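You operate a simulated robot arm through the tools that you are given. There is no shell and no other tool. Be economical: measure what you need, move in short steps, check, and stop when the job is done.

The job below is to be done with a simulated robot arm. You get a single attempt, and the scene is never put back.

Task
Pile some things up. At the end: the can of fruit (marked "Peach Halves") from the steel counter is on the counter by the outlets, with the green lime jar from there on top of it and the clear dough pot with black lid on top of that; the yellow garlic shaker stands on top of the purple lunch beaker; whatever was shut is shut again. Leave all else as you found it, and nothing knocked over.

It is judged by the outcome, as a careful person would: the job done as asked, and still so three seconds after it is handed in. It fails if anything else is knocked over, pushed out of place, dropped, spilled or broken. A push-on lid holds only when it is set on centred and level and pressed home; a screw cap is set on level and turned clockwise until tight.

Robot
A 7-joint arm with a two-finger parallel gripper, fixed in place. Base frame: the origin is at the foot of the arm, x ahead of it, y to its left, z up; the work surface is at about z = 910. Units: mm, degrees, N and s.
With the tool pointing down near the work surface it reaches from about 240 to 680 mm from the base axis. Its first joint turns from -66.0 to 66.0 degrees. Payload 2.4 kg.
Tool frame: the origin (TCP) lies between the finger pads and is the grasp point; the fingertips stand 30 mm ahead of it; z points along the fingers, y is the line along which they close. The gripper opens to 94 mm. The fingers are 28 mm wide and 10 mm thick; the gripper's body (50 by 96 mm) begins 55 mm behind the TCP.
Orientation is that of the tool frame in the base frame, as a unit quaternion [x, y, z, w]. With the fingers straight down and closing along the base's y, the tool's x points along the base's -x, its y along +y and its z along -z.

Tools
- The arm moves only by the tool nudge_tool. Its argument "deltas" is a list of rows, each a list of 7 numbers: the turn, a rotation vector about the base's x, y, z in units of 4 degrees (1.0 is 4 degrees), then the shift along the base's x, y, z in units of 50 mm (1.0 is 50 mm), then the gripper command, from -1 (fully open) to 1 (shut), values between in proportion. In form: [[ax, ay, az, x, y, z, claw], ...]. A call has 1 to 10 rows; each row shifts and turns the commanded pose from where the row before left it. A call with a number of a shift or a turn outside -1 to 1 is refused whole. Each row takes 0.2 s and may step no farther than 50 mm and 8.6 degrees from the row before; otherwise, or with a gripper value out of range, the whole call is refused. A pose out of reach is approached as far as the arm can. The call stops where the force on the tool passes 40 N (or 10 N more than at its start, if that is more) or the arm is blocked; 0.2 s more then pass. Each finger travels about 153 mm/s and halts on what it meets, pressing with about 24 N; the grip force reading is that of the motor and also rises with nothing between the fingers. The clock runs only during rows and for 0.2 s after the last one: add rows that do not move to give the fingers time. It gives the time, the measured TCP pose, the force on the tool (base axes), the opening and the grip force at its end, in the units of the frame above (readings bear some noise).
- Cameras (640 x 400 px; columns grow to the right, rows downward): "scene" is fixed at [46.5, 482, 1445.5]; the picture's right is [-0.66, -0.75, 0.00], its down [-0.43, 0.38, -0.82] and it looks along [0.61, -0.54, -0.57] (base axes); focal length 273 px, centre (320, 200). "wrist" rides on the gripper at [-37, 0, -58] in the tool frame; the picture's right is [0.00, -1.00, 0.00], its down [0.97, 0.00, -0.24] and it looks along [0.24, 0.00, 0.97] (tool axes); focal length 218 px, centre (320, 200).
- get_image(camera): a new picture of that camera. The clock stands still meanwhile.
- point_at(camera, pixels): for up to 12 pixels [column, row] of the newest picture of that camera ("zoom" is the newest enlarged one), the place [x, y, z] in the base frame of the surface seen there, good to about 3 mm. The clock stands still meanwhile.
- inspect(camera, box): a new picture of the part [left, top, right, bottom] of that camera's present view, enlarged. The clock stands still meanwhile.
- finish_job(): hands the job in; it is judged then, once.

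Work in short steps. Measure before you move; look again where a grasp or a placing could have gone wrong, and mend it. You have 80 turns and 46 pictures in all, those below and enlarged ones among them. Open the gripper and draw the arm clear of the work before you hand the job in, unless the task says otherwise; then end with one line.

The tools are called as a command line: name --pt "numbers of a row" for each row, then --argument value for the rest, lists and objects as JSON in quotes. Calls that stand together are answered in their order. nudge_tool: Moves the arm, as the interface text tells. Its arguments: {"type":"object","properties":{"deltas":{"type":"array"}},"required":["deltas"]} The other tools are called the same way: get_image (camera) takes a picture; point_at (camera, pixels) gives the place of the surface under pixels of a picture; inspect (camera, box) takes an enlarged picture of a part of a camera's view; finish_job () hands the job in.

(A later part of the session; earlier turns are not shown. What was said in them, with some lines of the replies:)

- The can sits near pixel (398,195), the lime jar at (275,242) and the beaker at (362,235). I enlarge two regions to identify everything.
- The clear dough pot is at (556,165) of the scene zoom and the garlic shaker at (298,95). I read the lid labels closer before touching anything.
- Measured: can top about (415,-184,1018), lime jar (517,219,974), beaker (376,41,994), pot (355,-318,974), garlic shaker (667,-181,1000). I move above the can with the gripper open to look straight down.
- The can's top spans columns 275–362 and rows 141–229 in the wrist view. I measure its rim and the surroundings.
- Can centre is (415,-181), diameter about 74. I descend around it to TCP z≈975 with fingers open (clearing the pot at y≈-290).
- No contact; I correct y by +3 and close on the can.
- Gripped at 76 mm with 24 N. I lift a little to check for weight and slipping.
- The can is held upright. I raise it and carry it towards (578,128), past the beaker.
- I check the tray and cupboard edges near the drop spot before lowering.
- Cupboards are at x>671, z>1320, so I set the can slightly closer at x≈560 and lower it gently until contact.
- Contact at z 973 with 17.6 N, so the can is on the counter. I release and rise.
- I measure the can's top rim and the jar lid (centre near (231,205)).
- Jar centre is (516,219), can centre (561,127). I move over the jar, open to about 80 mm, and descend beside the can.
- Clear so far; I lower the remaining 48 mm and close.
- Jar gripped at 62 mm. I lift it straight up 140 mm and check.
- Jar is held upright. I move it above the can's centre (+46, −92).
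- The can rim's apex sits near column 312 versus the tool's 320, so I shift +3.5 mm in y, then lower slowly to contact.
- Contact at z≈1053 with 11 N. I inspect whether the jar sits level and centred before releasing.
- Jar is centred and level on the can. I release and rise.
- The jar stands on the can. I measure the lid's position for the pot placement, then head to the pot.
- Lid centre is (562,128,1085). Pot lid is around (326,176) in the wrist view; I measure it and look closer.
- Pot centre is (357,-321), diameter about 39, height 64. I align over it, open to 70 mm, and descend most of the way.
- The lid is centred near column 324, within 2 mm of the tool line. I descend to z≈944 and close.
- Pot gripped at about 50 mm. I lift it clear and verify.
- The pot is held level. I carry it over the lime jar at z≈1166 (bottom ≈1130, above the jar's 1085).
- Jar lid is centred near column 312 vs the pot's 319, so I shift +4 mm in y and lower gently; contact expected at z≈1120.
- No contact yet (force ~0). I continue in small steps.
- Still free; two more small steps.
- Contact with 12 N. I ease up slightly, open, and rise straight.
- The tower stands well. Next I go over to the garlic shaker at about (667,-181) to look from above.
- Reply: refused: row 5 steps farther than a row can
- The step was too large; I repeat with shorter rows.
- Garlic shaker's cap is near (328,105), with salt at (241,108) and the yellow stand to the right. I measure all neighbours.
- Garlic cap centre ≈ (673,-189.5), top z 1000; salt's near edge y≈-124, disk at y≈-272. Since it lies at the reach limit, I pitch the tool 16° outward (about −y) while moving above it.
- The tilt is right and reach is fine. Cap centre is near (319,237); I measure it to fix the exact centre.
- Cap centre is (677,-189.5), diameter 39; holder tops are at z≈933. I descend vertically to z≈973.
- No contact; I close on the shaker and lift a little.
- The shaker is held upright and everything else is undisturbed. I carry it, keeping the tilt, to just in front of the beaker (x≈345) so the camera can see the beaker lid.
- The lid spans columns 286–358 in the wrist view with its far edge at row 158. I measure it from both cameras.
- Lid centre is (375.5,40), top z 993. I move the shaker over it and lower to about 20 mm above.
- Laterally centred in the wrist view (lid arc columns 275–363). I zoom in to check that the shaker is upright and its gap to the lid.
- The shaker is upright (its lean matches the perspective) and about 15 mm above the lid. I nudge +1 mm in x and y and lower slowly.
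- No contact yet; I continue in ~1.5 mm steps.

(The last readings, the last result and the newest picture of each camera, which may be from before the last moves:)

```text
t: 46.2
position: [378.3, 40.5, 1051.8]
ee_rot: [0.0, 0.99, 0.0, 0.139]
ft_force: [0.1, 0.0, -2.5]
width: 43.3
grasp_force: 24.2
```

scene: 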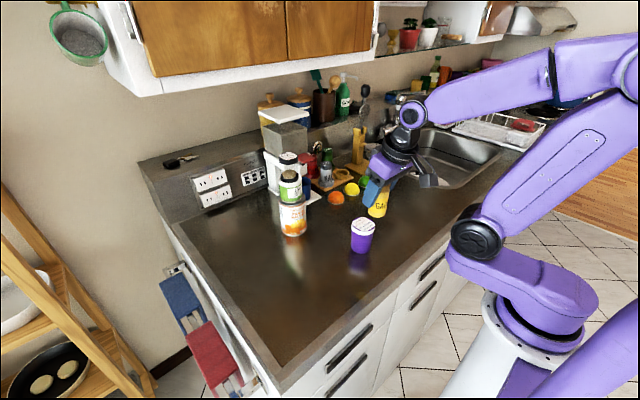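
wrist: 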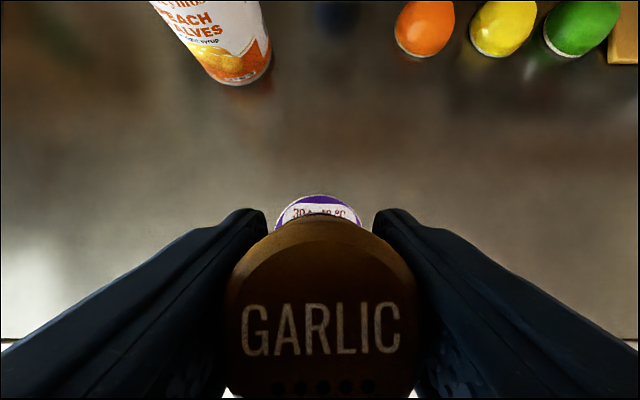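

Still free; two more steps.

nudge_tool --pt "0 0 0 0 0 -0.03 1" --pt "0 0 0 0 0 -0.03 1" --pt "0 0 0 0 0 0 1"

inspect --camera "scene" --box '[340, 185, 400, 260]'

```text
t: 47.0
position: [378.0, 41.4, 1050.2]
ee_rot: [0.0, 0.99, 0.0, 0.14]
ft_force: [-0.4, 0.6, 1.6]
width: 43.2
grasp_force: 24.2
```

```text
5.33 times, centred on (370, 222) of scene
```

zoom: 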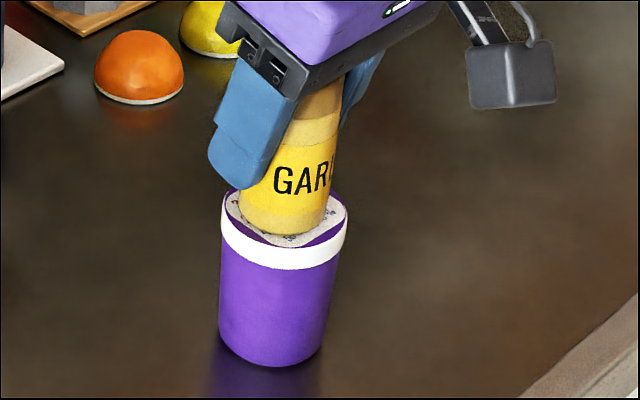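

Force has begun to rise (1.6 N); it is nearly touching and centred. One more small press to seat it.

nudge_tool --pt "0 0 0 0 0 -0.02 1" --pt "0 0 0 0 0 0 1"

```text
t: 47.6
position: [378.9, 41.3, 1049.5]
ee_rot: [-0.001, 0.99, 0.001, 0.14]
ft_force: [-3.7, 1.5, 15.7]
width: 43.3
grasp_force: 23.8
```

Seated with 15.7 N. I ease off, open, and rise straight up.

nudge_tool --pt "0 0 0 0 0 0.02 1" --pt "0 0 0 0 0 0 -0.4" --pt "0 0 0 0 0 0 -0.4" --pt "0 0 0 0 0 0 -0.4" --pt "0 0 0 0 0 0.4 -0.4" --pt "0 0 0 0 0 0.8 -0.4" --pt "0 0 0 0 0 0.9 -0.4" --pt "0 0 0 0 0 0.9 -0.4" --pt "0 0 0 0 0 0 -0.4"

nudge_tool --pt "0 1 0 0 -0.8 0.3 -0.4" --pt "0 1 0 0 -0.8 0.3 -0.4" --pt "0 1 0 0 -0.8 0.3 -0.4" --pt "0 1 0 0 -0.8 0 -0.4" --pt "0 0 0 0 0 0 -0.4"

get_image --camera "scene"

inspect --camera "scene" --box '[240, 130, 460, 270]'

```text
t: 49.6
position: [378.6, 42.5, 1200.6]
ee_rot: [0.0, 0.99, 0.001, 0.139]
ft_force: [0.5, 0.2, 0.2]
width: 65.9
grasp_force: 0.1
```

```text
t: 50.8
position: [379.8, -121.7, 1243.8]
ee_rot: [0.0, 1.0, 0.001, -0.001]
ft_force: [-0.1, 0.6, 0.2]
width: 65.7
grasp_force: 0.1
```

```text
7 pictures are left
```

scene: 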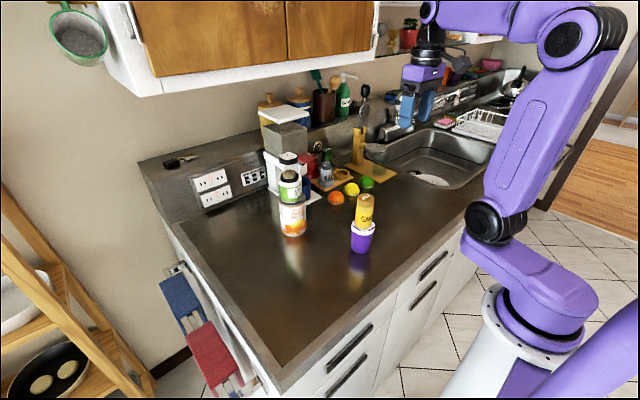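

```text
2.86 times, centred on (350, 200) of scene
```

zoom: 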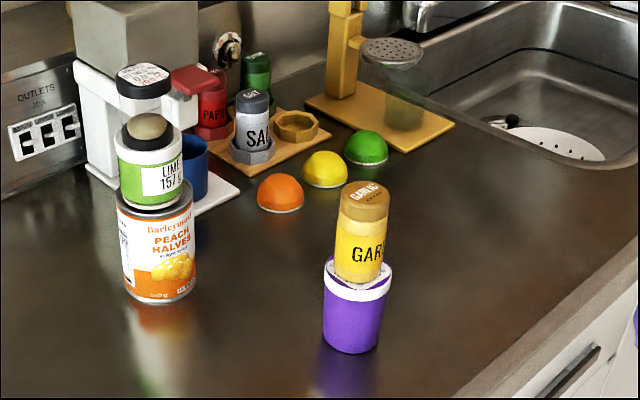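

Both piles stand upright, the lids are on, and the neighbours are where they were. I open the gripper fully, then hand in.

nudge_tool --pt "0 0 0 0 0 0 -1" --pt "0 0 0 0 0 0 -1" --pt "0 0 0 0 0 0 -1"

inspect --camera "scene" --box '[255, 140, 385, 260]'

```text
t: 51.6
position: [380.8, -120.1, 1243.7]
ee_rot: [0.0, 1.0, -0.001, 0.0]
ft_force: [-0.3, 0.1, -0.6]
width: 93.8
grasp_force: 0.0
```

```text
3.33 times, centred on (320, 200) of scene
```

zoom: 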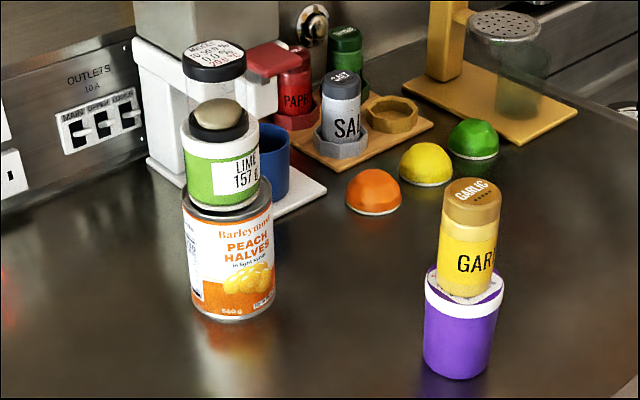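

Everything is stable and the arm is clear; I hand the job in.

finish_job

```text
The job is handed in.
```

The Peach Halves can is on the counter by the outlets with the lime jar and then the dough pot on top, and the garlic shaker stands on the purple beaker. All lids are still shut, and nothing else looked moved in the last picture.
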